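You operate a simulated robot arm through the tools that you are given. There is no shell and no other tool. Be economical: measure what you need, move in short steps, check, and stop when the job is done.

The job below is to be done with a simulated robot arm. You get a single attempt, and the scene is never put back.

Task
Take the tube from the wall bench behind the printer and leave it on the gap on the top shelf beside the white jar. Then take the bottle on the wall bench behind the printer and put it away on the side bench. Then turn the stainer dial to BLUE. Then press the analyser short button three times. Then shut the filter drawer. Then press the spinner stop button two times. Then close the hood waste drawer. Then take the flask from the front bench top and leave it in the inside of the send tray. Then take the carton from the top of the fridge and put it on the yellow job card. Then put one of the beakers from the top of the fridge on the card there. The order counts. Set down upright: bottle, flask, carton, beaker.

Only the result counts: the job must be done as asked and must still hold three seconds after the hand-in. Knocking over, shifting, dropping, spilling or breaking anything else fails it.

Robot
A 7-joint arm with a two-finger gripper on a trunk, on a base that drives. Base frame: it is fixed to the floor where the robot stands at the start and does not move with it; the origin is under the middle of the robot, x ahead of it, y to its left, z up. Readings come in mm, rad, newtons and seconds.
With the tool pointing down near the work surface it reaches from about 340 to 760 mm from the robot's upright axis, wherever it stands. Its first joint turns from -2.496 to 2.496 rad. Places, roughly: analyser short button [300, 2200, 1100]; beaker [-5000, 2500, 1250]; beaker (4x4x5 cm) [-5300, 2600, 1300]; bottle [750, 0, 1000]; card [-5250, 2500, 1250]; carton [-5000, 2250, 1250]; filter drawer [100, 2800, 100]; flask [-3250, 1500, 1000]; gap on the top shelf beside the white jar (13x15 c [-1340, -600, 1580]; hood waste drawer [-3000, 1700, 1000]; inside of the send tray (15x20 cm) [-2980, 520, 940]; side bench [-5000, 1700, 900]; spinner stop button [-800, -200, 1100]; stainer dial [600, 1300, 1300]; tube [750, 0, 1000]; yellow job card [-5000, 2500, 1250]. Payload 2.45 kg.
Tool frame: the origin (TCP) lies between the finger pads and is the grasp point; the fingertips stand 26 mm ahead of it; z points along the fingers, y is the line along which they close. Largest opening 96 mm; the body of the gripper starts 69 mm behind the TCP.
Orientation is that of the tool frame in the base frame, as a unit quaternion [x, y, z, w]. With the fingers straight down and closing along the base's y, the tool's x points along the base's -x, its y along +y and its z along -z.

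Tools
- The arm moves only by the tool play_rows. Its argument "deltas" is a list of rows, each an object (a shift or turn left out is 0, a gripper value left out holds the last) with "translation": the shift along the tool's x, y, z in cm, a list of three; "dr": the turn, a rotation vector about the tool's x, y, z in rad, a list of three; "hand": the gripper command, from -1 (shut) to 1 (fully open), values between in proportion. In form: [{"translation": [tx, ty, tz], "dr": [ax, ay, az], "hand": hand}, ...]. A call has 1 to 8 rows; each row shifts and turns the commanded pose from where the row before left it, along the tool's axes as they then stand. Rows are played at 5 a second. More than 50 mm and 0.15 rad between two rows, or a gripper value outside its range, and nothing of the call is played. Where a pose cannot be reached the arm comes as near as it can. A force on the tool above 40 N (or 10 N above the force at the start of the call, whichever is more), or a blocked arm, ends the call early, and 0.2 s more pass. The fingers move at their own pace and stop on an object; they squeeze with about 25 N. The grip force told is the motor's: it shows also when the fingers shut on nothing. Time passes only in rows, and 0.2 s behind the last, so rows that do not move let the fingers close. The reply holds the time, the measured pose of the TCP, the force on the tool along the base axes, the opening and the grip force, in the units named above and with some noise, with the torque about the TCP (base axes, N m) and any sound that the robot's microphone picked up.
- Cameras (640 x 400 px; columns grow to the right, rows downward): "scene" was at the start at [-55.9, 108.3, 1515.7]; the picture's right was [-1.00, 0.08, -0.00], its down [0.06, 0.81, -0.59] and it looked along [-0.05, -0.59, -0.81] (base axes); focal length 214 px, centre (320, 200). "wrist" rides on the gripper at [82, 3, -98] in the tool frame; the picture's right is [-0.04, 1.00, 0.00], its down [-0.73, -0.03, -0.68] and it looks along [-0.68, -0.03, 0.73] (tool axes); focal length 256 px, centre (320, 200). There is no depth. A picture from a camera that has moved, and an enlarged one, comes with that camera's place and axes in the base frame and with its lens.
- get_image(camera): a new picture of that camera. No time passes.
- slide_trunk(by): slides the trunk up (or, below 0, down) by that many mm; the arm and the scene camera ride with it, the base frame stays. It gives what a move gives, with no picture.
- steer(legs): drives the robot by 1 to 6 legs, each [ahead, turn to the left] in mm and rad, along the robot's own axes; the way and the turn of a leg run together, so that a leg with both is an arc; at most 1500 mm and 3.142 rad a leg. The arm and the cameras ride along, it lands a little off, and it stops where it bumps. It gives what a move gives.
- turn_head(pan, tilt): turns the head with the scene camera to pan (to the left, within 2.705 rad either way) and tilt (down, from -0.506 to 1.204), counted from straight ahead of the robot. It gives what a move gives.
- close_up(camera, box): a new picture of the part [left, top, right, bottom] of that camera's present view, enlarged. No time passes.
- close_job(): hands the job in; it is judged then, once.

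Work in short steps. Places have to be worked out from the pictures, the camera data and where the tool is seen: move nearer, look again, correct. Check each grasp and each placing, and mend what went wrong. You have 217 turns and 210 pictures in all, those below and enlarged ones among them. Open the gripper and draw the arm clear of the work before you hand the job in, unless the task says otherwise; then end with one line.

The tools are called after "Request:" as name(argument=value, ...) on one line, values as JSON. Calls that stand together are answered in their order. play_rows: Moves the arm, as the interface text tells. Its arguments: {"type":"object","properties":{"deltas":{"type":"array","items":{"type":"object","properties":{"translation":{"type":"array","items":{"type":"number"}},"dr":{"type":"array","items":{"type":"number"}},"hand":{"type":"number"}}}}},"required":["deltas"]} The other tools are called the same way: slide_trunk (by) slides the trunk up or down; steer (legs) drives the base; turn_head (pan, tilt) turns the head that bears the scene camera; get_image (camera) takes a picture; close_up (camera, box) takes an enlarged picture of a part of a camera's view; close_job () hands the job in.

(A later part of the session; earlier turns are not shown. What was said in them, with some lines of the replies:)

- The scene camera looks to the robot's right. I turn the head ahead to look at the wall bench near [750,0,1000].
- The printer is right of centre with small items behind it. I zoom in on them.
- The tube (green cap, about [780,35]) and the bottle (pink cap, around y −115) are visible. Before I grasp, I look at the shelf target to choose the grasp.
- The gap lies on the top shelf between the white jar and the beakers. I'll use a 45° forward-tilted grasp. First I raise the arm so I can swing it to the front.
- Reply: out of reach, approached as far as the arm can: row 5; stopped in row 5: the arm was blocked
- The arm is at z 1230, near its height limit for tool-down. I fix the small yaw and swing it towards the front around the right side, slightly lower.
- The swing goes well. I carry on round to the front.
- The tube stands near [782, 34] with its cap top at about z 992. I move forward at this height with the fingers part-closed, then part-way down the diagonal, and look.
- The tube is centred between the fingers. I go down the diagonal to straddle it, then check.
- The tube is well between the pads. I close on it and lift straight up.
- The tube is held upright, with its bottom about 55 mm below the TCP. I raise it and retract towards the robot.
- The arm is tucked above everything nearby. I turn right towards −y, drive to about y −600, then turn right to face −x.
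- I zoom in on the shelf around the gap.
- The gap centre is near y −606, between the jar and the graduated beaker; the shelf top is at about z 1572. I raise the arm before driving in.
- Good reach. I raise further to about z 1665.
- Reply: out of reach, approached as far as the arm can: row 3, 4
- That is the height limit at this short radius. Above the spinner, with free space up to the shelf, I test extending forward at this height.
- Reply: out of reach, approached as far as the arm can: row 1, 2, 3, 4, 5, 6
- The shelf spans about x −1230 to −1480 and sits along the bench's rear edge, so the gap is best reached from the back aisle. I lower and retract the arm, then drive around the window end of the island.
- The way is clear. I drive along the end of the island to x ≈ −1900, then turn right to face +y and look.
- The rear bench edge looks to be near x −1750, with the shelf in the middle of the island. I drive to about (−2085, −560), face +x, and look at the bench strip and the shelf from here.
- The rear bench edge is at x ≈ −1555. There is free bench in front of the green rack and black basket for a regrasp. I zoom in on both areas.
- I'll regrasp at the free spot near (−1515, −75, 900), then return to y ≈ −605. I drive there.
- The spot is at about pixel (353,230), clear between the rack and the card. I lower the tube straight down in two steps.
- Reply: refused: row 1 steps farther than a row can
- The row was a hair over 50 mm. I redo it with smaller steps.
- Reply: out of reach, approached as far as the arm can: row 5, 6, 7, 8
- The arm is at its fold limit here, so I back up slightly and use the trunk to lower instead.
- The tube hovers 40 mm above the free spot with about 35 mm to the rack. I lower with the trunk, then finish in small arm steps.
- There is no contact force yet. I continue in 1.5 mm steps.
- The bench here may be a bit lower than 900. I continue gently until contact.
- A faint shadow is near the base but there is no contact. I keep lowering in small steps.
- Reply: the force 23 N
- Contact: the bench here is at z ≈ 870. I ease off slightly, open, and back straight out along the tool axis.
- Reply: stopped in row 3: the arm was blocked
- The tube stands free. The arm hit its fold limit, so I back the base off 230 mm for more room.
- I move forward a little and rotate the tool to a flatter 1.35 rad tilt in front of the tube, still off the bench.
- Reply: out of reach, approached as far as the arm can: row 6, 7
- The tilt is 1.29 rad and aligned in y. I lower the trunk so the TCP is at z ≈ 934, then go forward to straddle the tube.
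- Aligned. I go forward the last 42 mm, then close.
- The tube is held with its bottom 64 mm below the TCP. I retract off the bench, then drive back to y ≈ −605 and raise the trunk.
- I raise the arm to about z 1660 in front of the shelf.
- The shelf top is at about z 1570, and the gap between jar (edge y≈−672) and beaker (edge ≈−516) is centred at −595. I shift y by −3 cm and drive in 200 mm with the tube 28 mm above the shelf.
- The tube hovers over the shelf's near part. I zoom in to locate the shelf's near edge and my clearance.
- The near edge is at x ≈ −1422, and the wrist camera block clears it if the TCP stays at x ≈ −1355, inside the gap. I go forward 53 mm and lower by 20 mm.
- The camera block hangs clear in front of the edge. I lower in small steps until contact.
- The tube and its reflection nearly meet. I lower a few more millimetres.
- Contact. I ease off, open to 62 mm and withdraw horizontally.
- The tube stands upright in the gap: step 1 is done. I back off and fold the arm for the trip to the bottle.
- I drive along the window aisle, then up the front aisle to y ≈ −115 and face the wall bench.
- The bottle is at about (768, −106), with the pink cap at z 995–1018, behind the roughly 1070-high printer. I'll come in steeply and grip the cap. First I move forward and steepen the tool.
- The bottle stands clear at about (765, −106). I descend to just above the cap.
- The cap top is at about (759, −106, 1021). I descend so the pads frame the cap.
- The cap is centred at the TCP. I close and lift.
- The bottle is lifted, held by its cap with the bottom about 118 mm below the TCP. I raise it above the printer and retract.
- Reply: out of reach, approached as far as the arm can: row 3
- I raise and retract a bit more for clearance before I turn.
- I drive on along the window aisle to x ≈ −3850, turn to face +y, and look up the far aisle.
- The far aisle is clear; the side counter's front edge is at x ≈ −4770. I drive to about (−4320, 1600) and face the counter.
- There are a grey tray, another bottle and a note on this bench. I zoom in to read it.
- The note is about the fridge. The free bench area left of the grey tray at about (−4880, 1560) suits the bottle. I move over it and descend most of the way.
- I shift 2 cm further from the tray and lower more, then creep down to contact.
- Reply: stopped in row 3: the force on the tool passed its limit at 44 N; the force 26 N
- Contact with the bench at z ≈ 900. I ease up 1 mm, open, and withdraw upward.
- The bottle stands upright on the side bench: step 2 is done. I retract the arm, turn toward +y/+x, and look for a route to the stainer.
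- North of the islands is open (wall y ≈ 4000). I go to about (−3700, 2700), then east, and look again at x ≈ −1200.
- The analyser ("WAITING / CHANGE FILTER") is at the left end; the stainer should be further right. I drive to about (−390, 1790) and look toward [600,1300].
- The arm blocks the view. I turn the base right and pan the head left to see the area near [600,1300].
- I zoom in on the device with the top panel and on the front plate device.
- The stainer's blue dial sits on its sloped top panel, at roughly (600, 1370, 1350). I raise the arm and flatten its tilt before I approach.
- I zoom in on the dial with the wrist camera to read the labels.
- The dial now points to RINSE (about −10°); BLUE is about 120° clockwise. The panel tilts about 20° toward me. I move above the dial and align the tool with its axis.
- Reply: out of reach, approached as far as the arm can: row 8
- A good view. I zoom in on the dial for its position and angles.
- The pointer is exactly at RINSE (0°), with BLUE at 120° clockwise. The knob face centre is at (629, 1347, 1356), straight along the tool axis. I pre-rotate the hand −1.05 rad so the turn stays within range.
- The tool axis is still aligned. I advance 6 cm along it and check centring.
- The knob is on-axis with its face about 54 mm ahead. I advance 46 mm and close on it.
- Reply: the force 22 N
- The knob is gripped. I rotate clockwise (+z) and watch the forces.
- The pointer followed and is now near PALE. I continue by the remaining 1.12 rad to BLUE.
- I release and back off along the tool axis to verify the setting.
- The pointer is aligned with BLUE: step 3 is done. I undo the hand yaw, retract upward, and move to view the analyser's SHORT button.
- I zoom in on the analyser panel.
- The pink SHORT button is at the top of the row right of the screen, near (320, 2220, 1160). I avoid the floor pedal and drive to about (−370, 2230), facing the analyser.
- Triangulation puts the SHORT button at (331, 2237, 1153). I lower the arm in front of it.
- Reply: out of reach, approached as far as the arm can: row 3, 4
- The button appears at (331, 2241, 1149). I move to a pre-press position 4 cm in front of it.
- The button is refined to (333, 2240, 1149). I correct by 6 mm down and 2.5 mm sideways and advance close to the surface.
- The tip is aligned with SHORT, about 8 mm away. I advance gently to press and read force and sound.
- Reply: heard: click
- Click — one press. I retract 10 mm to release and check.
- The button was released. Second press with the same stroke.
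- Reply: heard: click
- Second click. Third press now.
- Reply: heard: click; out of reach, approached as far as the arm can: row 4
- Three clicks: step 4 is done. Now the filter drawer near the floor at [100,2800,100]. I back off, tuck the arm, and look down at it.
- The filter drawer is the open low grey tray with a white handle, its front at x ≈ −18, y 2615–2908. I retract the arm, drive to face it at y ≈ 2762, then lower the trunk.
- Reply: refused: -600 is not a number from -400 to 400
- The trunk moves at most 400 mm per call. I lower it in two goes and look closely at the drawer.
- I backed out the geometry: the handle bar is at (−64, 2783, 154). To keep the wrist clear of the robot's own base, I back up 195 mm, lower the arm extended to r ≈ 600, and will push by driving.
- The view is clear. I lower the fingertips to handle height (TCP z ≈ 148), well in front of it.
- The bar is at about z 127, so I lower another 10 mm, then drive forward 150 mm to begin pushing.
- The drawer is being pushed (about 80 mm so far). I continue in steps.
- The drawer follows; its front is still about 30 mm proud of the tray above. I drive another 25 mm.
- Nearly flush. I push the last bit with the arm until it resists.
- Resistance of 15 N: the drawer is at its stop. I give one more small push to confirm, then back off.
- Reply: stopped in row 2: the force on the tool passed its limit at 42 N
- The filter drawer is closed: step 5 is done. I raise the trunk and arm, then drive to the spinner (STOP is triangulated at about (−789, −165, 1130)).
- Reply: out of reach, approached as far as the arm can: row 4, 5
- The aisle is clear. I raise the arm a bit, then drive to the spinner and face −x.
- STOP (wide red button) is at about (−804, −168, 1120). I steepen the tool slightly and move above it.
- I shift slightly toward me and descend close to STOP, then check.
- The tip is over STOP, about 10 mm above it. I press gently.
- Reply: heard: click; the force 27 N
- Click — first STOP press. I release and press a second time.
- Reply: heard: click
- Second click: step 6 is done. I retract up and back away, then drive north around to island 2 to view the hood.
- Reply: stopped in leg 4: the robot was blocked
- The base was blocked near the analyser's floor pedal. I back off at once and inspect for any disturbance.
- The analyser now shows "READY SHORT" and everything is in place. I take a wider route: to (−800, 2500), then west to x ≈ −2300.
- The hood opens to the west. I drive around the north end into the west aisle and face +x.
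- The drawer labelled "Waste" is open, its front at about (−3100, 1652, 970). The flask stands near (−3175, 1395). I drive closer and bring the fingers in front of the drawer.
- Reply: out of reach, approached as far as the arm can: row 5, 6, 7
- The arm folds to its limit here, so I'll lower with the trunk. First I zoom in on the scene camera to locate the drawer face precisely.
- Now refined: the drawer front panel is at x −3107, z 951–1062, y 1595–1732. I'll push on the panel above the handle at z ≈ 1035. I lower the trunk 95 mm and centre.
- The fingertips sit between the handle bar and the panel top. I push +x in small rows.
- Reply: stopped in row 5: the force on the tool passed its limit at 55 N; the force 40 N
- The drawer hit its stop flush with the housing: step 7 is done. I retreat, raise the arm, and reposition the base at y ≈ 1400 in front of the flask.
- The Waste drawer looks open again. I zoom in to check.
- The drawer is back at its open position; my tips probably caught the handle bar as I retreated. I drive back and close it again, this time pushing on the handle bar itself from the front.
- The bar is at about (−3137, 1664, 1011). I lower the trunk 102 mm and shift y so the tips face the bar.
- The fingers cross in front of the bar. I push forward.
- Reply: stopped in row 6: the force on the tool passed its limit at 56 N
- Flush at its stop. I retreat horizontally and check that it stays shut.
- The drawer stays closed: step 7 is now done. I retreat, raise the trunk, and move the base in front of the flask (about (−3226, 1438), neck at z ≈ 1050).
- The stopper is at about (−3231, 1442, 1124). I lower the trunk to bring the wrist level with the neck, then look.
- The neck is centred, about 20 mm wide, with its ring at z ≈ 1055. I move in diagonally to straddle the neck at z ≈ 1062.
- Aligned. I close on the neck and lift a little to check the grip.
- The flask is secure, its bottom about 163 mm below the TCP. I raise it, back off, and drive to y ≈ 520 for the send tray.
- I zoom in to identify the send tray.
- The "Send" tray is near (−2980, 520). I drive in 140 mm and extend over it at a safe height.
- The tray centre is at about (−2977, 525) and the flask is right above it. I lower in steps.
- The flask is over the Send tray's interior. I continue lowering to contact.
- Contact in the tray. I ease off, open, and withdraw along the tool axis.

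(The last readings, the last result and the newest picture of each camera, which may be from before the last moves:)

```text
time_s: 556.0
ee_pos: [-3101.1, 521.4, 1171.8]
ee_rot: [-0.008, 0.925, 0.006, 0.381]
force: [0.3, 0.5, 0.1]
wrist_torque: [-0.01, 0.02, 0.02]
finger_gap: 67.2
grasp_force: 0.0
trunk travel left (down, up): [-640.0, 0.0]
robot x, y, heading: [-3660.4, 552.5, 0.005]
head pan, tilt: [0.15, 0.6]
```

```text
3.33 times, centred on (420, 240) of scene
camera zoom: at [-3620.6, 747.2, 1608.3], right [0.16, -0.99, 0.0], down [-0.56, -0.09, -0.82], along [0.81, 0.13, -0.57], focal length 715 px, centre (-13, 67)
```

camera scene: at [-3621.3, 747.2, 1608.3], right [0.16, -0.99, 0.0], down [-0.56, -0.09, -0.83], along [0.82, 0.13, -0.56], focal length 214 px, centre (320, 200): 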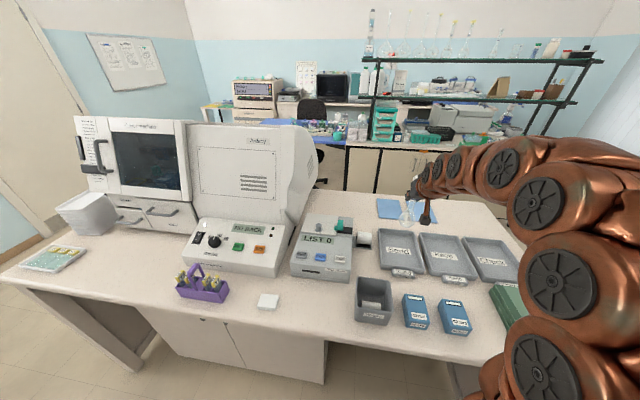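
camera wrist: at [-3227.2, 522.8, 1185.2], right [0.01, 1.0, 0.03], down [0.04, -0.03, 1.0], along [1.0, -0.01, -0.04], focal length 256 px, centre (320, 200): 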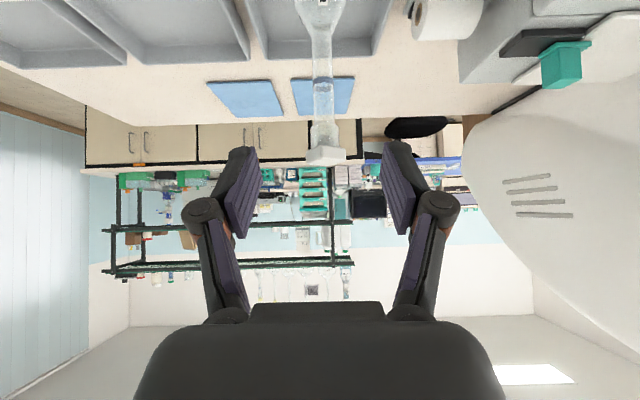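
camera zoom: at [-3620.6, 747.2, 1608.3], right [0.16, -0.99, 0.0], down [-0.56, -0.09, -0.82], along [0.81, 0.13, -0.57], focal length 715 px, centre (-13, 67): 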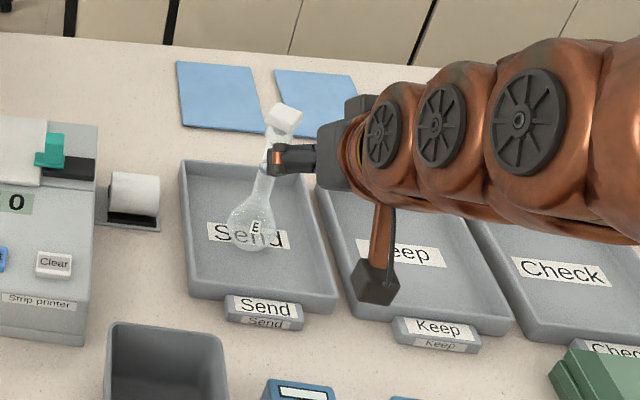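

The flask stands upright in the Send tray: step 8 is done. Next, the fridge top: I raise and retract the arm and drive to about (−4150, 2400), facing −x.

Request:
play_rows(deltas=[{"translation": [0, 0, -4.5]}, {"translation": [-1, 0, -4.5]}, {"translation": [-3, 0, -3.5]}, {"translation": [-3.4, 0, -3.4]}, {"translation": [-3.4, 0, -3.4]}])

Request:
steer(legs=[[-150, 0], [0, 1.748], [1500, 0], [370, 0], [0, 1.389]])

Request:
turn_head(pan=0.0, tilt=0.35)

Request:
get_image(camera="scene")

```text
time_s: 557.1
ee_pos: [-3158.5, 519.8, 1388.1]
ee_rot: [-0.008, 0.924, 0.006, 0.382]
force: [-0.5, 0.7, 0.2]
wrist_torque: [-0.02, -0.02, 0.02]
finger_gap: 67.1
grasp_force: 0.1
trunk travel left (down, up): [-640.0, 0.0]
robot x, y, heading: [-3655.0, 553.4, 0.012]
head pan, tilt: [0.15, 0.6]
```

```text
time_s: 575.2
ee_pos: [-4610.6, 2460.6, 1387.0]
ee_rot: [0.924, -0.01, -0.382, -0.002]
force: [-1.1, -0.3, -0.1]
wrist_torque: [-0.01, 0.01, -0.02]
finger_gap: 67.1
grasp_force: 0.1
trunk travel left (down, up): [-640.0, 0.0]
robot x, y, heading: [-4117.0, 2410.9, 3.108]
head pan, tilt: [0.15, 0.6]
```

```text
time_s: 576.0
ee_pos: [-4611.5, 2461.2, 1385.7]
ee_rot: [0.924, -0.01, -0.382, -0.001]
force: [0.0, 0.2, -0.8]
wrist_torque: [0.01, 0.02, -0.04]
finger_gap: 67.0
grasp_force: 0.1
trunk travel left (down, up): [-640.0, 0.0]
robot x, y, heading: [-4114.1, 2410.0, 3.107]
head pan, tilt: [0.0, 0.351]
```

```text
52 pictures are left
camera scene: at [-4162.9, 2229.2, 1631.1], right [0.03, 1.0, 0.0], down [0.34, -0.01, -0.94], along [-0.94, 0.03, -0.34], focal length 214 px, centre (320, 200)
```

scene: 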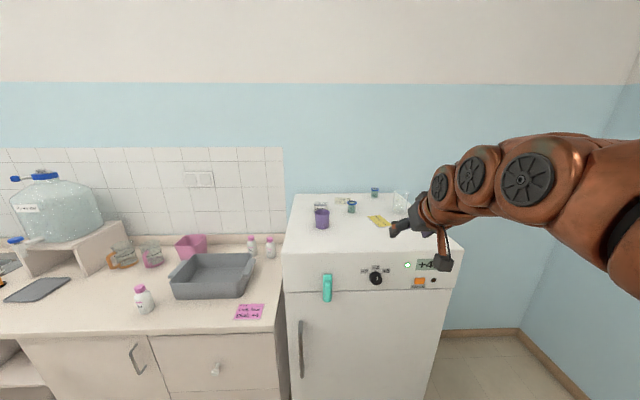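

Request:
close_up(camera="scene", box=[280, 180, 440, 260])

Request:
get_image(camera="wrist")

```text
4.00 times, centred on (360, 220) of scene
camera zoom: at [-4162.9, 2229.2, 1631.1], right [0.03, 1.0, 0.0], down [0.34, -0.01, -0.94], along [-0.94, 0.03, -0.34], focal length 858 px, centre (160, 120)
```

zoom: 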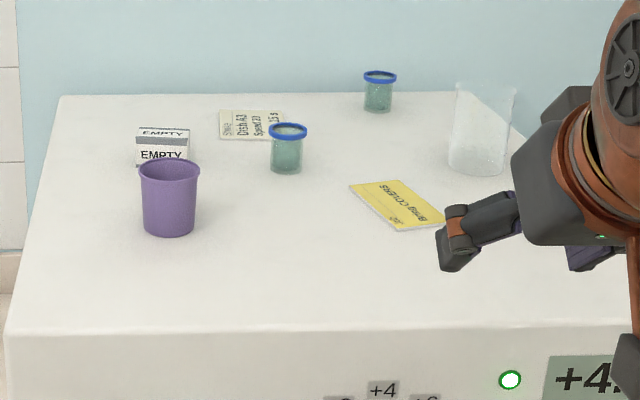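

```text
50 pictures are left
camera wrist: at [-4483.0, 2457.2, 1398.5], right [-0.05, -1.0, 0.03], down [-0.04, 0.04, 1.0], along [-1.0, 0.05, -0.04], focal length 256 px, centre (320, 200)
```

wrist: 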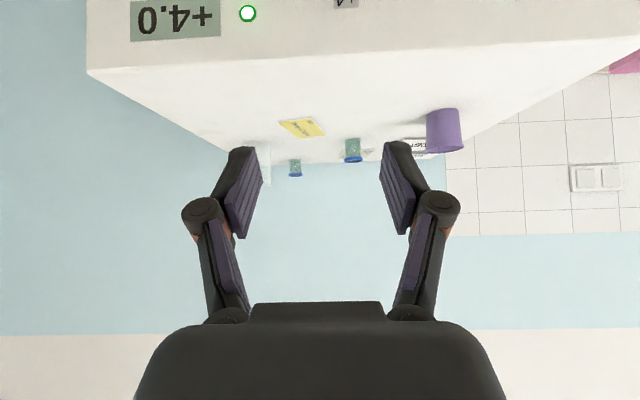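

On the fridge: the purple cup is in front of the white "EMPTY" carton, with the yellow job card near (−4985, 2508), a white card near (−5233, 2384), small beakers near (−5075, 2407) and (−5290, 2571), and a large glass beaker. I drive 280 mm closer and look with the wrist camera.

Request:
steer(legs=[[280, 0.03]])

Request:
play_rows(deltas=[{"translation": [0, 4.5, 0], "dr": [0, 0.1, 0]}, {"translation": [0, 4.5, 0], "dr": [0, 0.1, 0]}, {"translation": [0, 4.5, 0], "dr": [0, 0.1, 0]}, {"translation": [0, 4.5, 0], "dr": [0, 0.1, 0]}])

Request:
get_image(camera="wrist")

Request:
close_up(camera="scene", box=[200, 180, 480, 355])

```text
time_s: 577.9
ee_pos: [-4894.0, 2452.3, 1386.4]
ee_rot: [0.924, 0.004, -0.381, 0.005]
force: [0.6, -0.4, 0.0]
wrist_torque: [-0.02, 0.02, 0.01]
finger_gap: 67.2
grasp_force: 0.1
trunk travel left (down, up): [-640.0, 0.0]
robot x, y, heading: [-4396.5, 2415.1, 3.139]
head pan, tilt: [0.0, 0.351]
```

```text
time_s: 578.9
ee_pos: [-4889.4, 2269.0, 1387.2]
ee_rot: [0.982, 0.005, -0.19, 0.003]
force: [0.2, 0.7, -0.1]
wrist_torque: [-0.06, 0.01, -0.05]
finger_gap: 67.1
grasp_force: 0.0
trunk travel left (down, up): [-640.0, 0.0]
robot x, y, heading: [-4396.6, 2417.7, 3.135]
head pan, tilt: [0.0, 0.351]
```

```text
49 pictures are left
camera wrist: at [-4777.5, 2268.7, 1447.9], right [-0.03, -1.0, 0.02], down [-0.43, 0.03, 0.9], along [-0.9, 0.01, -0.43], focal length 256 px, centre (320, 200)
```

wrist: 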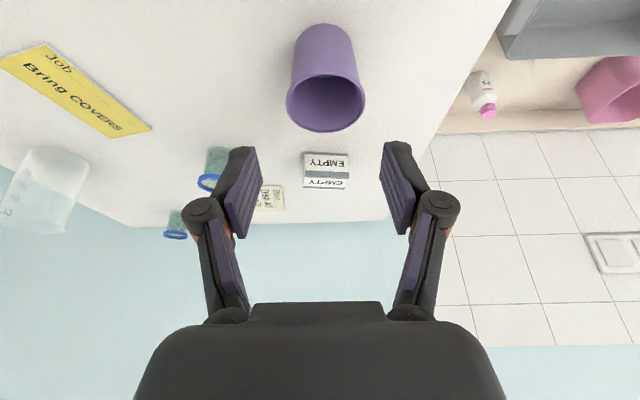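

```text
2.29 times, centred on (340, 268) of scene
camera zoom: at [-4440.0, 2233.4, 1631.1], right [0.0, 1.0, 0.0], down [0.34, 0.0, -0.94], along [-0.94, 0.0, -0.34], focal length 490 px, centre (274, 46)
```

zoom: 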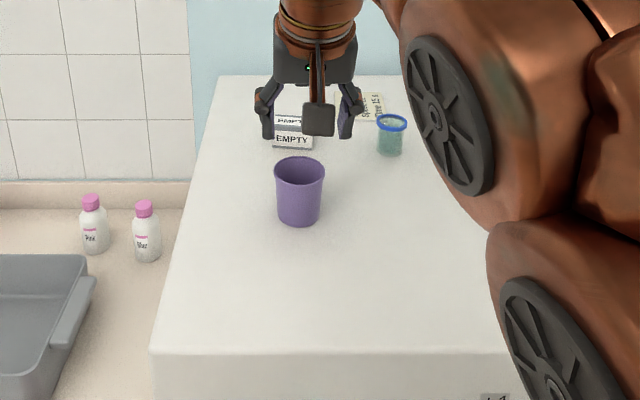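

Fridge top z ≈ 1250. The carton (57×46×29 mm) is centred at about (−5076, 2261), and the cup (rim z ≈ 1300) is in front of it. I move over the carton with the fingers opened to 80 mm, staying above the cup.

Request:
play_rows(deltas=[{"translation": [-2.85, 0.2, 1.86], "hand": 0.67}, {"translation": [-2.85, 0.2, 1.86]}, {"translation": [-2.85, 0.2, 1.86]}, {"translation": [-3.6, 0.2, 2.78]}, {"translation": [-3.6, 0, 2.78], "dr": [0, 0.08, 0]}, {}])

Request:
get_image(camera="wrist")

Request:
close_up(camera="scene", box=[260, 180, 420, 280])

```text
time_s: 580.3
ee_pos: [-5070.0, 2262.3, 1343.7]
ee_rot: [0.987, 0.005, -0.161, 0.004]
force: [-0.4, 0.3, -0.5]
wrist_torque: [0.01, -0.06, -0.03]
finger_gap: 79.9
grasp_force: 0.0
out of reach, approached as far as the arm can: row 5
trunk travel left (down, up): [-640.0, 0.0]
robot x, y, heading: [-4400.0, 2413.2, 3.141]
head pan, tilt: [0.0, 0.351]
```

```text
47 pictures are left
camera wrist: at [-4961.5, 2261.1, 1411.8], right [-0.03, -1.0, 0.02], down [-0.48, 0.03, 0.88], along [-0.88, 0.02, -0.48], focal length 256 px, centre (320, 200)
```

wrist: 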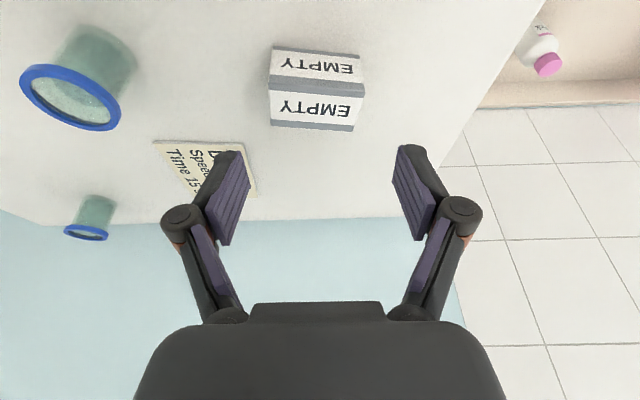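

```text
4.00 times, centred on (340, 230) of scene
camera zoom: at [-4440.2, 2232.9, 1631.1], right [0.0, 1.0, 0.0], down [0.34, 0.0, -0.94], along [-0.94, 0.0, -0.34], focal length 858 px, centre (240, 80)
```

zoom: 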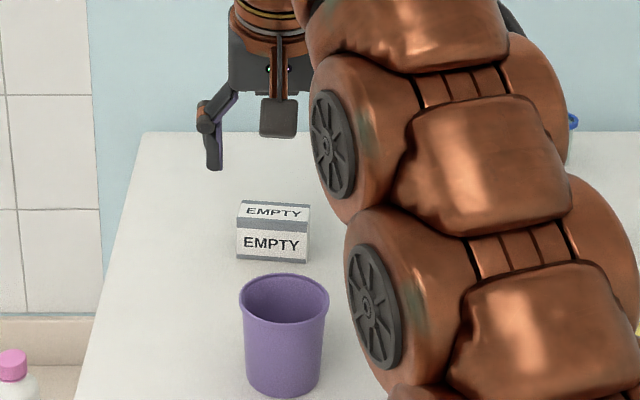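

The carton is yawed about 0.14 rad; its centre is at (−5081, 2266). I align the yaw and descend with the pads alongside, tips just above the fridge top.

Request:
play_rows(deltas=[{"dr": [0, 0, 0.145]}, {"translation": [0.44, -0.22, 2.6]}, {"translation": [0.44, -0.22, 2.6]}, {}])

Request:
get_image(camera="wrist")

```text
time_s: 581.3
ee_pos: [-5072.4, 2267.0, 1276.0]
ee_rot: [0.986, -0.066, -0.15, 0.014]
force: [-0.6, 0.8, -0.7]
wrist_torque: [0.0, -0.02, -0.01]
finger_gap: 79.9
grasp_force: 0.0
out of reach, approached as far as the arm can: row 1
trunk travel left (down, up): [-640.0, 0.0]
robot x, y, heading: [-4396.8, 2413.6, 3.137]
head pan, tilt: [0.0, 0.351]
```

```text
45 pictures are left
camera wrist: at [-4965.6, 2254.2, 1345.9], right [-0.17, -0.98, 0.06], down [-0.49, 0.13, 0.86], along [-0.86, 0.11, -0.5], focal length 256 px, centre (320, 200)
```

wrist: 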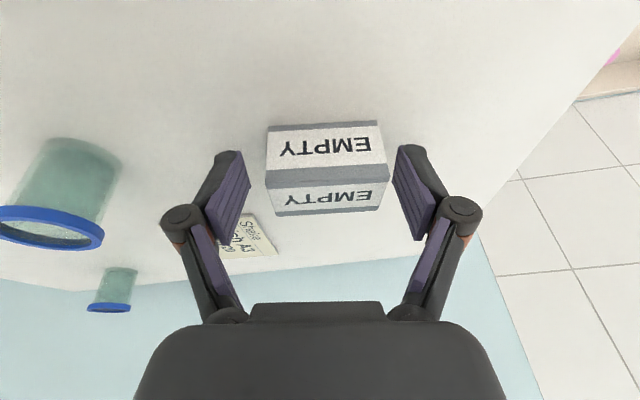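

The box is centred. I undo 0.055 rad of yaw, raise 3 mm, nudge 2 mm and close.

Request:
play_rows(deltas=[{"translation": [0, 0.2, -0.3], "dr": [0, 0, -0.055]}, {}, {"hand": -1}, {}, {}, {}])

Request:
get_image(camera="wrist")

```text
time_s: 582.7
ee_pos: [-5070.1, 2264.6, 1278.9]
ee_rot: [0.988, -0.04, -0.151, 0.011]
force: [0.2, -0.4, 3.5]
wrist_torque: [0.02, 0.05, -0.02]
finger_gap: 59.5
grasp_force: 24.9
trunk travel left (down, up): [-640.0, 0.0]
robot x, y, heading: [-4399.2, 2415.6, 3.135]
head pan, tilt: [0.0, 0.351]
```

```text
44 pictures are left
camera wrist: at [-4963.8, 2257.3, 1349.2], right [-0.11, -0.99, 0.04], down [-0.49, 0.09, 0.87], along [-0.86, 0.08, -0.5], focal length 256 px, centre (320, 200)
```

wrist: 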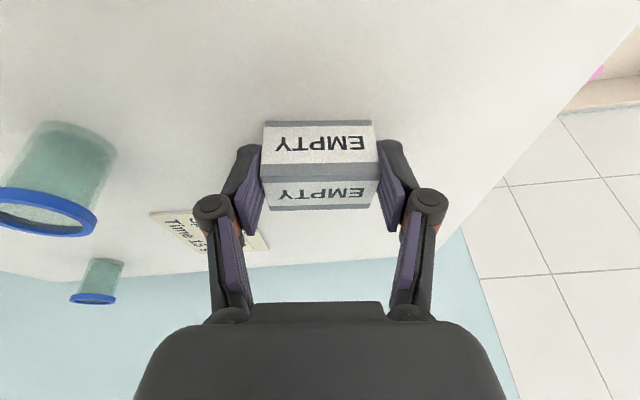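

Gripped (59.5 mm). I lift 60 mm and carry it toward the yellow card (about (−4944, 2497)).

Request:
play_rows(deltas=[{"translation": [-0.9, 0, -2.86]}, {"translation": [-0.9, 0, -2.86]}, {"translation": [1.72, -4.0, -0.54]}, {"translation": [1.72, -4.0, -0.54]}, {"translation": [1.72, -4.0, -0.54]}])

Request:
get_image(camera="wrist")

Request:
close_up(camera="scene", box=[260, 170, 500, 320])

```text
time_s: 583.9
ee_pos: [-5006.6, 2385.0, 1335.9]
ee_rot: [0.988, -0.039, -0.151, 0.01]
force: [-0.8, -0.6, -0.4]
wrist_torque: [0.02, -0.06, 0.02]
finger_gap: 59.0
grasp_force: 25.2
trunk travel left (down, up): [-640.0, 0.0]
robot x, y, heading: [-4396.0, 2415.8, 3.134]
head pan, tilt: [0.0, 0.351]
```

```text
43 pictures are left
camera wrist: at [-4899.7, 2376.6, 1406.4], right [-0.11, -0.99, 0.04], down [-0.49, 0.09, 0.87], along [-0.86, 0.07, -0.5], focal length 256 px, centre (320, 200)
```

wrist: 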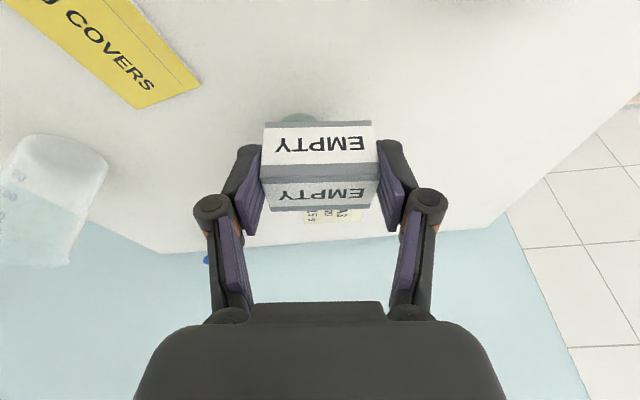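

```text
2.67 times, centred on (380, 245) of scene
camera zoom: at [-4440.2, 2233.1, 1631.1], right [0.0, 1.0, 0.0], down [0.34, 0.0, -0.94], along [-0.94, 0.0, -0.34], focal length 572 px, centre (160, 80)
```

zoom: 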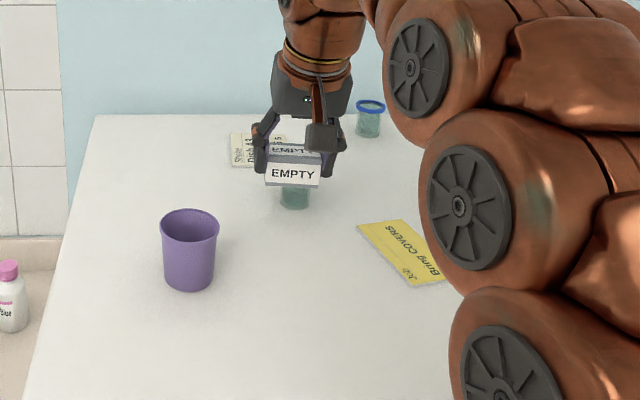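

The card centre computes to (−4947, 2492), with its long side along x. I move the carton above it.

Request:
play_rows(deltas=[{"translation": [1.82, -3.72, -0.57]}, {"translation": [1.82, -3.72, -0.57]}, {"translation": [1.82, -3.72, -0.57]}, {}])

Request:
get_image(camera="wrist")

Request:
close_up(camera="scene", box=[300, 170, 540, 320])

```text
time_s: 584.9
ee_pos: [-4944.5, 2489.3, 1335.1]
ee_rot: [0.988, -0.039, -0.15, 0.01]
force: [0.7, 1.0, -0.6]
wrist_torque: [0.0, -0.01, 0.02]
finger_gap: 59.0
grasp_force: 24.6
trunk travel left (down, up): [-640.0, 0.0]
robot x, y, heading: [-4394.7, 2415.1, 3.14]
head pan, tilt: [0.0, 0.351]
```

```text
41 pictures are left
camera wrist: at [-4836.3, 2481.7, 1404.6], right [-0.11, -0.99, 0.04], down [-0.49, 0.09, 0.86], along [-0.86, 0.08, -0.5], focal length 256 px, centre (320, 200)
```

wrist: 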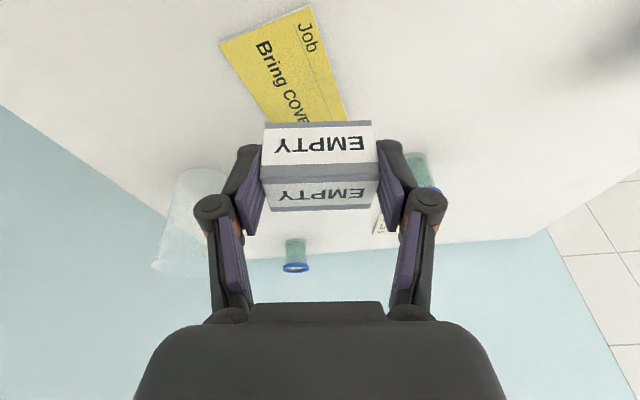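

```text
2.67 times, centred on (420, 245) of scene
camera zoom: at [-4440.0, 2233.6, 1631.2], right [0.0, 1.0, 0.0], down [0.34, 0.0, -0.94], along [-0.94, 0.0, -0.34], focal length 572 px, centre (53, 80)
```

zoom: 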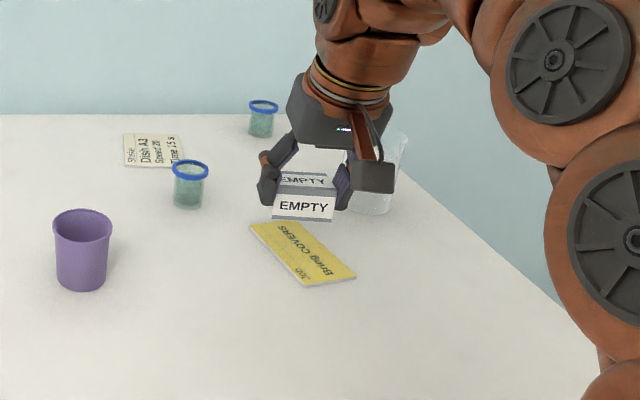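

All card corners are visible: centre (−4952, 2496), yaw ≈ 0.24. I rotate the carton to match, centre it, and lower most of the way.

Request:
play_rows(deltas=[{"dr": [0, 0, -0.1]}, {"dr": [0, 0, -0.1]}, {"dr": [0, 0, -0.1]}, {"translation": [-0.37, -0.78, 0.12]}, {"translation": [0.6, 0, 1.9]}, {"translation": [0.6, 0, 1.9]}, {}])

Request:
close_up(camera="scene", box=[360, 220, 480, 300])

Request:
get_image(camera="wrist")

```text
time_s: 586.5
ee_pos: [-4948.3, 2499.6, 1294.0]
ee_rot: [0.983, 0.108, -0.151, -0.013]
force: [-0.4, 0.9, 0.9]
wrist_torque: [0.03, 0.02, 0.03]
finger_gap: 58.8
grasp_force: 24.6
trunk travel left (down, up): [-640.0, 0.0]
robot x, y, heading: [-4394.9, 2414.0, 3.139]
head pan, tilt: [0.0, 0.351]
```

```text
5.00 times, centred on (420, 260) of scene
camera zoom: at [-4440.2, 2233.3, 1631.1], right [0.0, 1.0, 0.0], down [0.34, 0.0, -0.94], along [-0.94, 0.0, -0.34], focal length 1072 px, centre (-180, -100)
```

zoom: 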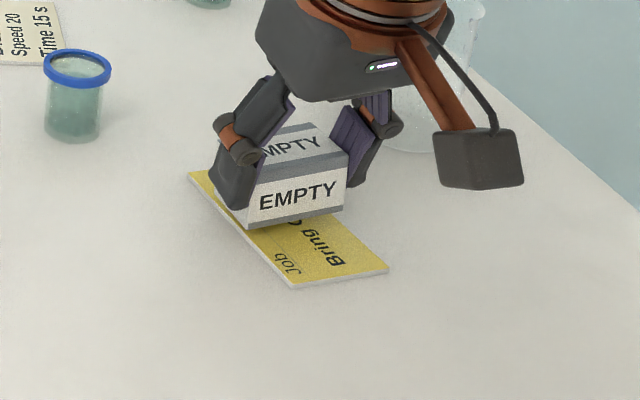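

```text
38 pictures are left
camera wrist: at [-4842.5, 2515.3, 1363.6], right [0.17, -0.98, -0.04], down [-0.49, -0.12, 0.86], along [-0.86, -0.13, -0.5], focal length 256 px, centre (320, 200)
```

wrist: 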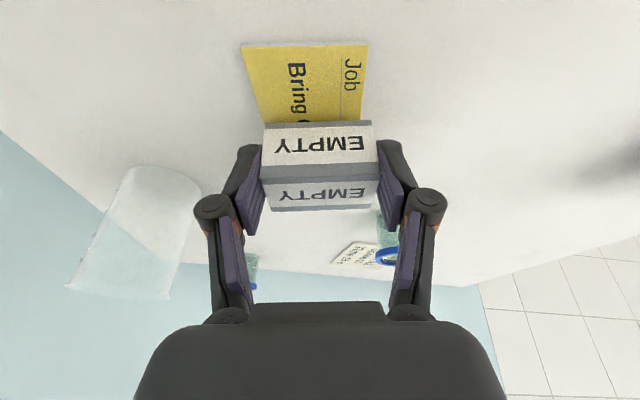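

The carton is over the card, aligned. I lower the last 14 mm gently until contact.

Request:
play_rows(deltas=[{"translation": [0.15, 0, 0.48]}, {"translation": [0.15, 0, 0.48]}, {"translation": [0.05, 0, 0.15]}, {"translation": [0.05, 0, 0.15]}, {}])

```text
time_s: 587.7
ee_pos: [-4948.0, 2499.9, 1280.5]
ee_rot: [0.983, 0.108, -0.151, -0.013]
force: [-3.3, 2.8, 18.1]
wrist_torque: [-0.35, 0.15, -0.06]
finger_gap: 58.8
grasp_force: 25.0
trunk travel left (down, up): [-640.0, 0.0]
robot x, y, heading: [-4394.0, 2414.2, 3.14]
head pan, tilt: [0.0, 0.351]
```

Contact. I ease off 0.5 mm, open to 80 mm, and lift straight up.

Request:
play_rows(deltas=[{"translation": [-0.02, 0, -0.06]}, {"hand": 0.67}, {}, {}])

Request:
play_rows(deltas=[{"translation": [-0.6, 0, -1.9]}, {"translation": [-0.9, 0, -2.86]}, {"translation": [-0.9, 0, -2.86]}])

Request:
get_image(camera="wrist")

Request:
close_up(camera="scene", box=[300, 190, 460, 300])

```text
time_s: 588.7
ee_pos: [-4948.4, 2499.9, 1280.3]
ee_rot: [0.983, 0.108, -0.15, -0.012]
force: [0.0, -0.4, -0.4]
wrist_torque: [0.0, -0.01, 0.01]
finger_gap: 80.0
grasp_force: 0.0
trunk travel left (down, up): [-640.0, 0.0]
robot x, y, heading: [-4397.9, 2415.5, 3.143]
head pan, tilt: [0.0, 0.351]
```

```text
time_s: 589.5
ee_pos: [-4948.7, 2496.8, 1360.4]
ee_rot: [0.983, 0.108, -0.15, -0.012]
force: [-0.2, 1.3, -0.7]
wrist_torque: [0.0, -0.02, -0.03]
finger_gap: 80.2
grasp_force: 0.0
trunk travel left (down, up): [-640.0, 0.0]
robot x, y, heading: [-4395.7, 2415.9, 3.135]
head pan, tilt: [0.0, 0.351]
```

```text
37 pictures are left
camera wrist: at [-4842.5, 2512.3, 1430.1], right [0.17, -0.98, -0.04], down [-0.49, -0.12, 0.86], along [-0.86, -0.13, -0.5], focal length 256 px, centre (320, 200)
```

wrist: 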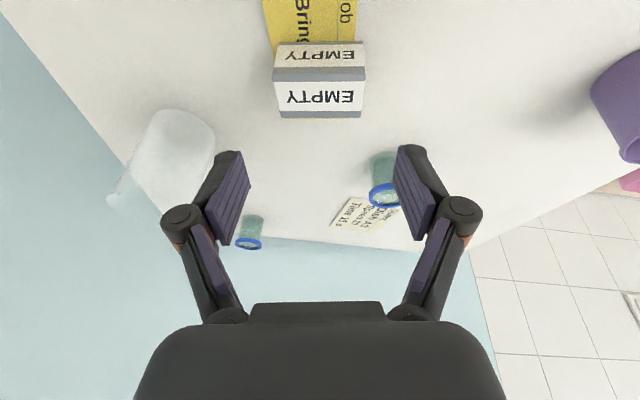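

```text
3.64 times, centred on (380, 245) of scene
camera zoom: at [-4440.2, 2233.3, 1631.1], right [0.0, 1.0, 0.0], down [0.34, 0.0, -0.94], along [-0.94, 0.0, -0.34], focal length 780 px, centre (102, 36)
```

zoom: 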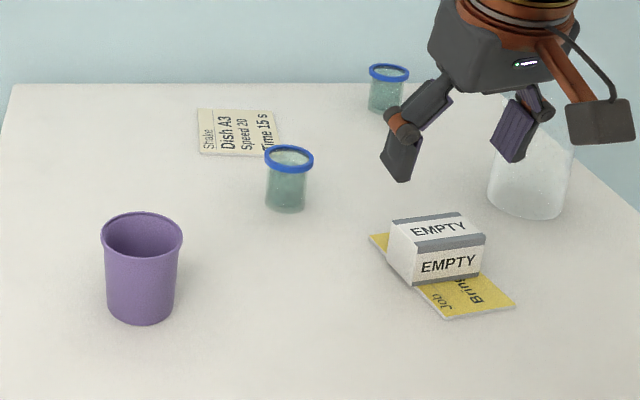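

The carton is on the yellow card: step 9 is done. Last: the near beaker at about (−5053, 2401) goes onto the white card (centre ≈ (−5185, 2377)). I re-orient the hand (yaw 0, tilt 0.7) and move to a pre-grasp.

Request:
play_rows(deltas=[{"dr": [0, 0, 0.105], "hand": 0.35}, {"dr": [0, 0, 0.105]}, {"dr": [0, -0.133, 0]}, {"dr": [0, -0.133, 0]}, {"dr": [0, -0.133, 0]}, {"translation": [-1.0, 3.2, 1.57]}, {"translation": [-1.0, 3.2, 1.57]}, {"translation": [-1.0, 3.2, 1.57]}])

Request:
get_image(camera="wrist")

Request:
close_up(camera="scene", box=[300, 190, 460, 300])

```text
time_s: 591.3
ee_pos: [-4998.8, 2396.4, 1344.5]
ee_rot: [0.939, 0.004, -0.344, 0.005]
force: [0.5, 0.4, 0.7]
wrist_torque: [0.03, 0.03, 0.01]
finger_gap: 64.9
grasp_force: 0.1
trunk travel left (down, up): [-640.0, 0.0]
robot x, y, heading: [-4396.2, 2415.2, 3.137]
head pan, tilt: [0.0, 0.351]
```

```text
35 pictures are left
camera wrist: at [-4872.8, 2396.3, 1367.1], right [-0.02, -1.0, 0.03], down [-0.12, 0.03, 0.99], along [-0.99, 0.02, -0.12], focal length 256 px, centre (320, 200)
```

wrist: 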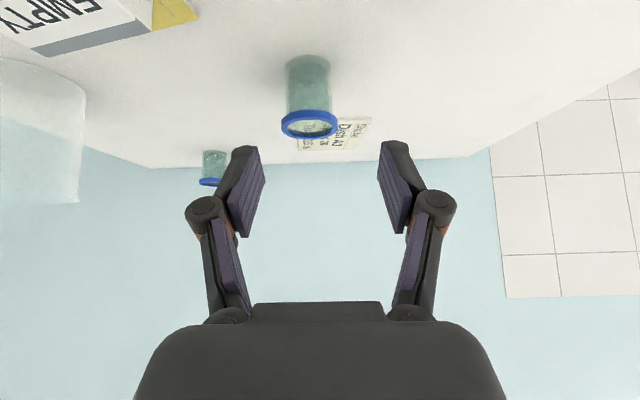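

```text
3.64 times, centred on (380, 245) of scene
camera zoom: at [-4440.1, 2233.4, 1631.1], right [0.0, 1.0, 0.0], down [0.34, 0.0, -0.94], along [-0.94, 0.0, -0.34], focal length 780 px, centre (102, 36)
```

zoom: 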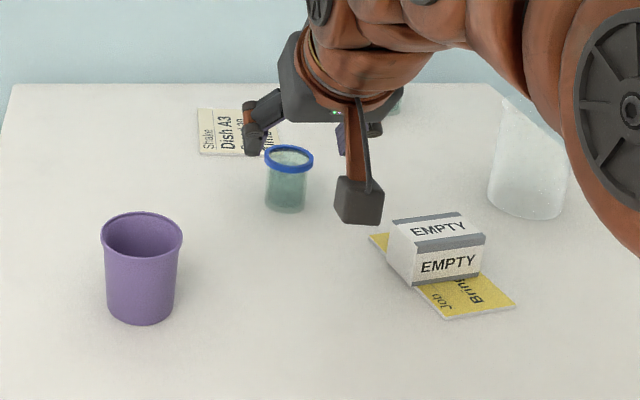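

The beaker is at about (−5048, 2404), its rim near z 1293. I go down the diagonal to straddle it.

Request:
play_rows(deltas=[{"translation": [0.15, -0.4, 3.9]}, {"translation": [0.15, -0.4, 3.8]}, {}])

Request:
get_image(camera="wrist")

```text
time_s: 592.1
ee_pos: [-5046.6, 2404.0, 1283.2]
ee_rot: [0.939, 0.003, -0.344, 0.004]
force: [-1.6, -0.5, 0.1]
wrist_torque: [0.01, 0.01, -0.04]
finger_gap: 64.9
grasp_force: 0.0
trunk travel left (down, up): [-640.0, 0.0]
robot x, y, heading: [-4399.5, 2416.3, 3.136]
head pan, tilt: [0.0, 0.351]
```

```text
33 pictures are left
camera wrist: at [-4920.7, 2403.2, 1305.9], right [-0.02, -1.0, 0.03], down [-0.12, 0.03, 0.99], along [-0.99, 0.02, -0.12], focal length 256 px, centre (320, 200)
```

wrist: 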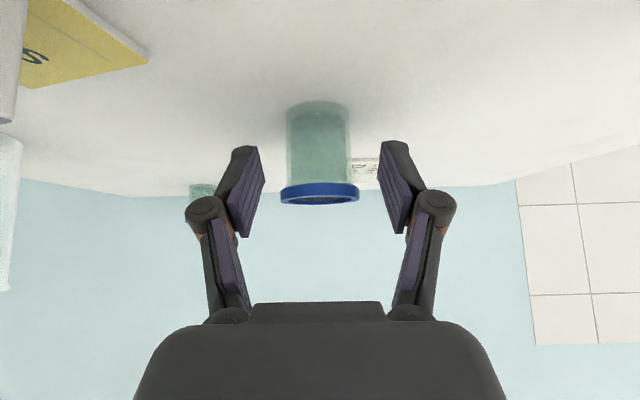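

The rim ring (40 mm wide, z ≈ 1288) is between the pads. I close and lift slightly to check.

Request:
play_rows(deltas=[{"hand": -1}, {}, {}, {}])

Request:
play_rows(deltas=[{"translation": [-0.65, 0, -0.76]}, {"translation": [-0.65, 0, -0.76]}, {}])

Request:
get_image(camera="wrist")

```text
time_s: 593.1
ee_pos: [-5045.1, 2405.0, 1283.7]
ee_rot: [0.939, 0.004, -0.344, 0.004]
force: [-0.5, -0.1, 0.3]
wrist_torque: [0.03, 0.05, 0.01]
finger_gap: 36.7
grasp_force: 24.6
trunk travel left (down, up): [-640.0, 0.0]
robot x, y, heading: [-4397.8, 2416.4, 3.134]
head pan, tilt: [0.0, 0.351]
```

```text
time_s: 593.9
ee_pos: [-5047.4, 2404.1, 1302.9]
ee_rot: [0.939, 0.005, -0.344, 0.004]
force: [-0.3, -0.3, 0.0]
wrist_torque: [-0.02, -0.03, 0.03]
finger_gap: 36.4
grasp_force: 24.6
trunk travel left (down, up): [-640.0, 0.0]
robot x, y, heading: [-4391.6, 2418.3, 3.141]
head pan, tilt: [0.0, 0.351]
```

```text
32 pictures are left
camera wrist: at [-4921.0, 2403.8, 1325.9], right [-0.02, -1.0, 0.03], down [-0.12, 0.03, 0.99], along [-0.99, 0.02, -0.12], focal length 256 px, centre (320, 200)
```

wrist: 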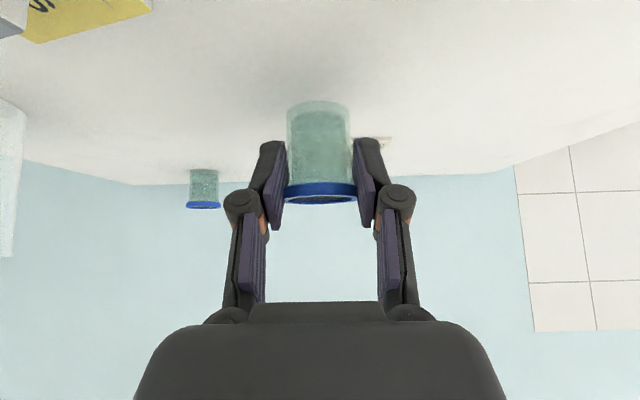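

The beaker is lifted securely, its bottom 33 mm below the TCP. I carry it slowly over the white card.

Request:
play_rows(deltas=[{"translation": [-1.7, 0.45, 1.43]}, {"translation": [-1.7, 0.45, 1.43]}, {"translation": [-1.7, 0.45, 1.43]}, {"translation": [-1.7, 0.45, 1.43]}, {"translation": [-1.7, 0.45, 1.43]}, {"translation": [-1.65, 0.45, 1.43]}, {}])

Request:
close_up(camera="scene", box=[300, 180, 430, 260])

Request:
get_image(camera="wrist")

```text
time_s: 595.5
ee_pos: [-5181.4, 2377.0, 1303.8]
ee_rot: [0.939, 0.004, -0.344, 0.005]
force: [-0.3, 0.1, -0.7]
wrist_torque: [0.01, 0.02, -0.01]
finger_gap: 36.7
grasp_force: 25.1
trunk travel left (down, up): [-640.0, 0.0]
robot x, y, heading: [-4400.0, 2414.0, 3.136]
head pan, tilt: [0.0, 0.351]
```

```text
4.92 times, centred on (365, 220) of scene
camera zoom: at [-4440.4, 2233.2, 1631.1], right [0.0, 1.0, 0.0], down [0.34, 0.0, -0.94], along [-0.94, 0.0, -0.34], focal length 1056 px, centre (98, 102)
```

zoom: 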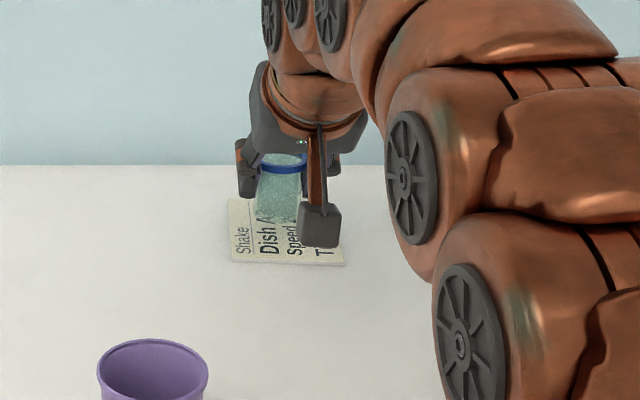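

```text
30 pictures are left
camera wrist: at [-5055.1, 2376.6, 1326.1], right [-0.02, -1.0, 0.03], down [-0.12, 0.03, 0.99], along [-0.99, 0.02, -0.12], focal length 256 px, centre (320, 200)
```

wrist: 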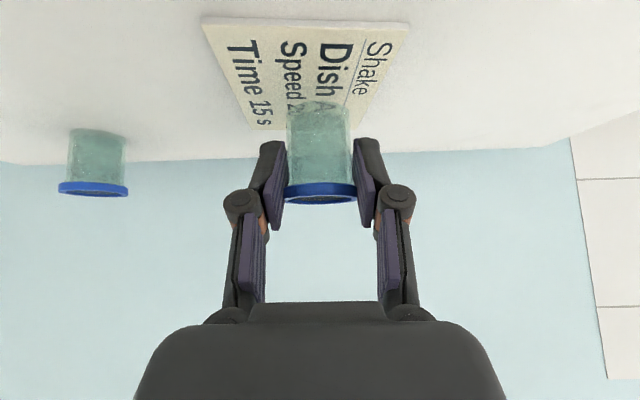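

The card spans x −5232…−5137, centre (−5184, 2384). I shift 6 mm and lower onto it.

Request:
play_rows(deltas=[{"translation": [0, -0.6, 0]}, {"translation": [0.42, 0, 0.5]}, {"translation": [0.42, 0, 0.5]}, {"translation": [0.13, 0, 0.15]}, {"translation": [0.1, 0, 0.11]}, {}])

```text
time_s: 596.9
ee_pos: [-5181.1, 2382.5, 1288.2]
ee_rot: [0.939, 0.005, -0.344, 0.004]
force: [0.1, -0.1, 1.5]
wrist_torque: [-0.01, -0.01, 0.0]
finger_gap: 36.9
grasp_force: 25.6
trunk travel left (down, up): [-640.0, 0.0]
robot x, y, heading: [-4396.7, 2412.9, 3.136]
head pan, tilt: [0.0, 0.351]
```

Request:
play_rows(deltas=[{"translation": [0.1, 0, 0.11]}, {"translation": [0.1, 0, 0.11]}, {}])

```text
time_s: 597.7
ee_pos: [-5178.9, 2383.4, 1286.2]
ee_rot: [0.938, 0.005, -0.347, 0.005]
force: [-1.0, -0.6, 19.0]
wrist_torque: [0.07, 0.31, 0.04]
finger_gap: 36.6
grasp_force: 25.2
trunk travel left (down, up): [-640.0, 0.0]
robot x, y, heading: [-4399.8, 2413.3, 3.144]
head pan, tilt: [0.0, 0.351]
```

Contact. I ease off, open to 65 mm, and withdraw along the tool axis.

Request:
play_rows(deltas=[{"translation": [-0.08, 0, -0.09]}, {"hand": 0.35}, {}, {}])

Request:
play_rows(deltas=[{"translation": [0, 0, -3]}, {"translation": [0, 0, -4]}, {"translation": [0, 0, -4]}])

Request:
get_image(camera="wrist")

Request:
close_up(camera="scene", box=[280, 180, 480, 310])

```text
time_s: 598.7
ee_pos: [-5180.6, 2383.4, 1285.4]
ee_rot: [0.939, 0.005, -0.343, 0.005]
force: [-0.4, 0.2, 0.3]
wrist_torque: [0.0, 0.03, 0.01]
finger_gap: 64.7
grasp_force: 0.1
trunk travel left (down, up): [-640.0, 0.0]
robot x, y, heading: [-4393.8, 2415.5, 3.136]
head pan, tilt: [0.0, 0.351]
```

```text
time_s: 599.5
ee_pos: [-5108.1, 2386.2, 1369.2]
ee_rot: [0.939, 0.004, -0.344, 0.005]
force: [-0.3, -0.3, -0.8]
wrist_torque: [0.01, 0.03, 0.03]
finger_gap: 64.7
grasp_force: 0.0
trunk travel left (down, up): [-640.0, 0.0]
robot x, y, heading: [-4395.4, 2417.2, 3.139]
head pan, tilt: [0.0, 0.351]
```

```text
29 pictures are left
camera wrist: at [-4982.2, 2385.3, 1392.0], right [-0.02, -1.0, 0.03], down [-0.12, 0.03, 0.99], along [-0.99, 0.02, -0.12], focal length 256 px, centre (320, 200)
```

wrist: 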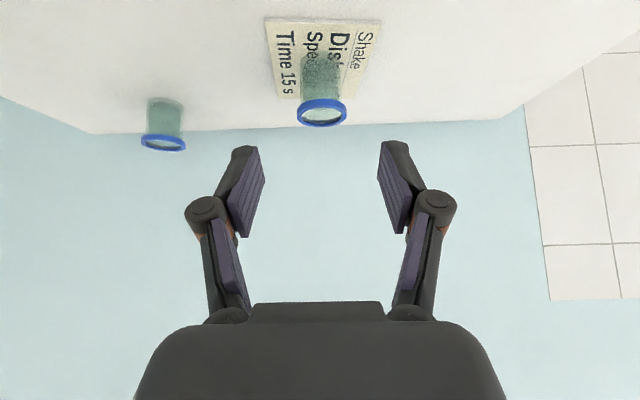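

```text
3.08 times, centred on (380, 245) of scene
camera zoom: at [-4440.3, 2233.2, 1631.1], right [0.0, 1.0, 0.0], down [0.34, 0.0, -0.94], along [-0.94, 0.0, -0.34], focal length 660 px, centre (135, 62)
```

zoom: 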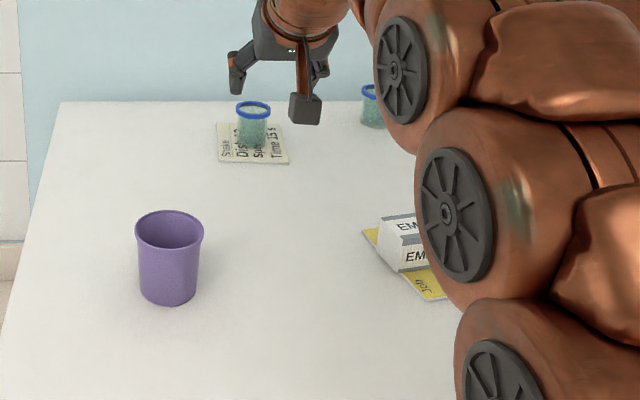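

The beaker stands upright on the card and the carton on the yellow card. I back the robot away and open the hand.

Request:
play_rows(deltas=[{"translation": [1.5, 0, -4], "hand": 1}, {"translation": [2, 0, -4]}])

Request:
steer(legs=[[-350, 0]])

Request:
get_image(camera="scene")

```text
time_s: 600.1
ee_pos: [-5031.4, 2387.3, 1407.8]
ee_rot: [0.939, 0.005, -0.345, 0.005]
force: [-0.6, -0.4, -0.3]
wrist_torque: [0.02, 0.0, 0.02]
finger_gap: 96.1
grasp_force: 0.0
trunk travel left (down, up): [-640.0, 0.0]
robot x, y, heading: [-4397.7, 2417.7, 3.137]
head pan, tilt: [0.0, 0.351]
```

```text
time_s: 602.4
ee_pos: [-4676.2, 2386.9, 1406.9]
ee_rot: [0.939, 0.005, -0.343, 0.005]
force: [0.7, -0.5, 0.0]
wrist_torque: [0.02, 0.0, -0.01]
finger_gap: 95.8
grasp_force: 0.1
trunk travel left (down, up): [-640.0, 0.0]
robot x, y, heading: [-4042.3, 2414.4, 3.142]
head pan, tilt: [0.0, 0.351]
```

```text
27 pictures are left
camera scene: at [-4085.7, 2232.1, 1631.1], right [0.0, 1.0, 0.0], down [0.34, 0.0, -0.94], along [-0.94, 0.0, -0.34], focal length 214 px, centre (320, 200)
```

scene: 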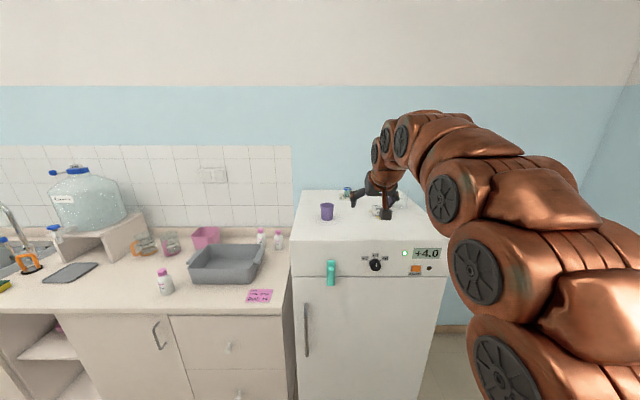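

Everything here is in order. As a last check, I glance back at the hood's Waste drawer.

Request:
turn_head(pan=2.5, tilt=0.4)

Request:
get_image(camera="scene")

```text
time_s: 604.7
ee_pos: [-4676.7, 2385.3, 1408.2]
ee_rot: [0.939, 0.004, -0.343, 0.004]
force: [-0.2, -0.5, 0.3]
wrist_torque: [0.0, -0.02, 0.0]
finger_gap: 96.1
grasp_force: 0.1
trunk travel left (down, up): [-640.0, 0.0]
robot x, y, heading: [-4041.9, 2413.7, 3.136]
head pan, tilt: [2.499, 0.4]
```

```text
26 pictures are left
camera scene: at [-3918.3, 2176.2, 1626.6], right [-0.6, -0.8, 0.0], down [-0.31, 0.23, -0.92], along [0.74, -0.55, -0.39], focal length 214 px, centre (320, 200)
```

scene: 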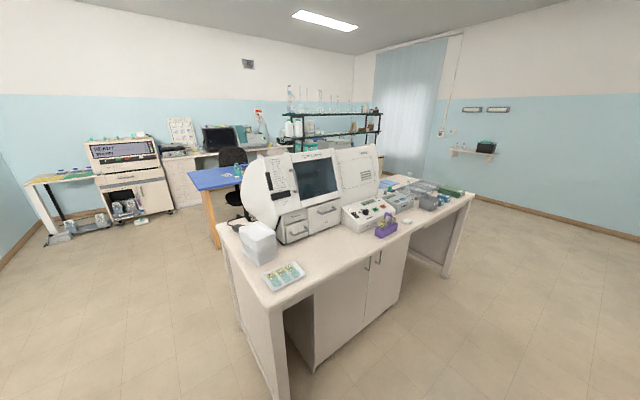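

The Waste drawer is still closed, all ten steps are done, and the hand is open and clear. I hand the job in.

Request:
close_job()

```text
The job is handed in.
```

All ten steps were done in order and the job is handed in; two things may matter: the hood waste drawer came back open after the first push, so I closed it again before touching the flask, and the base once bumped to a stop near the analyser's floor pedal, with nothing visibly disturbed.
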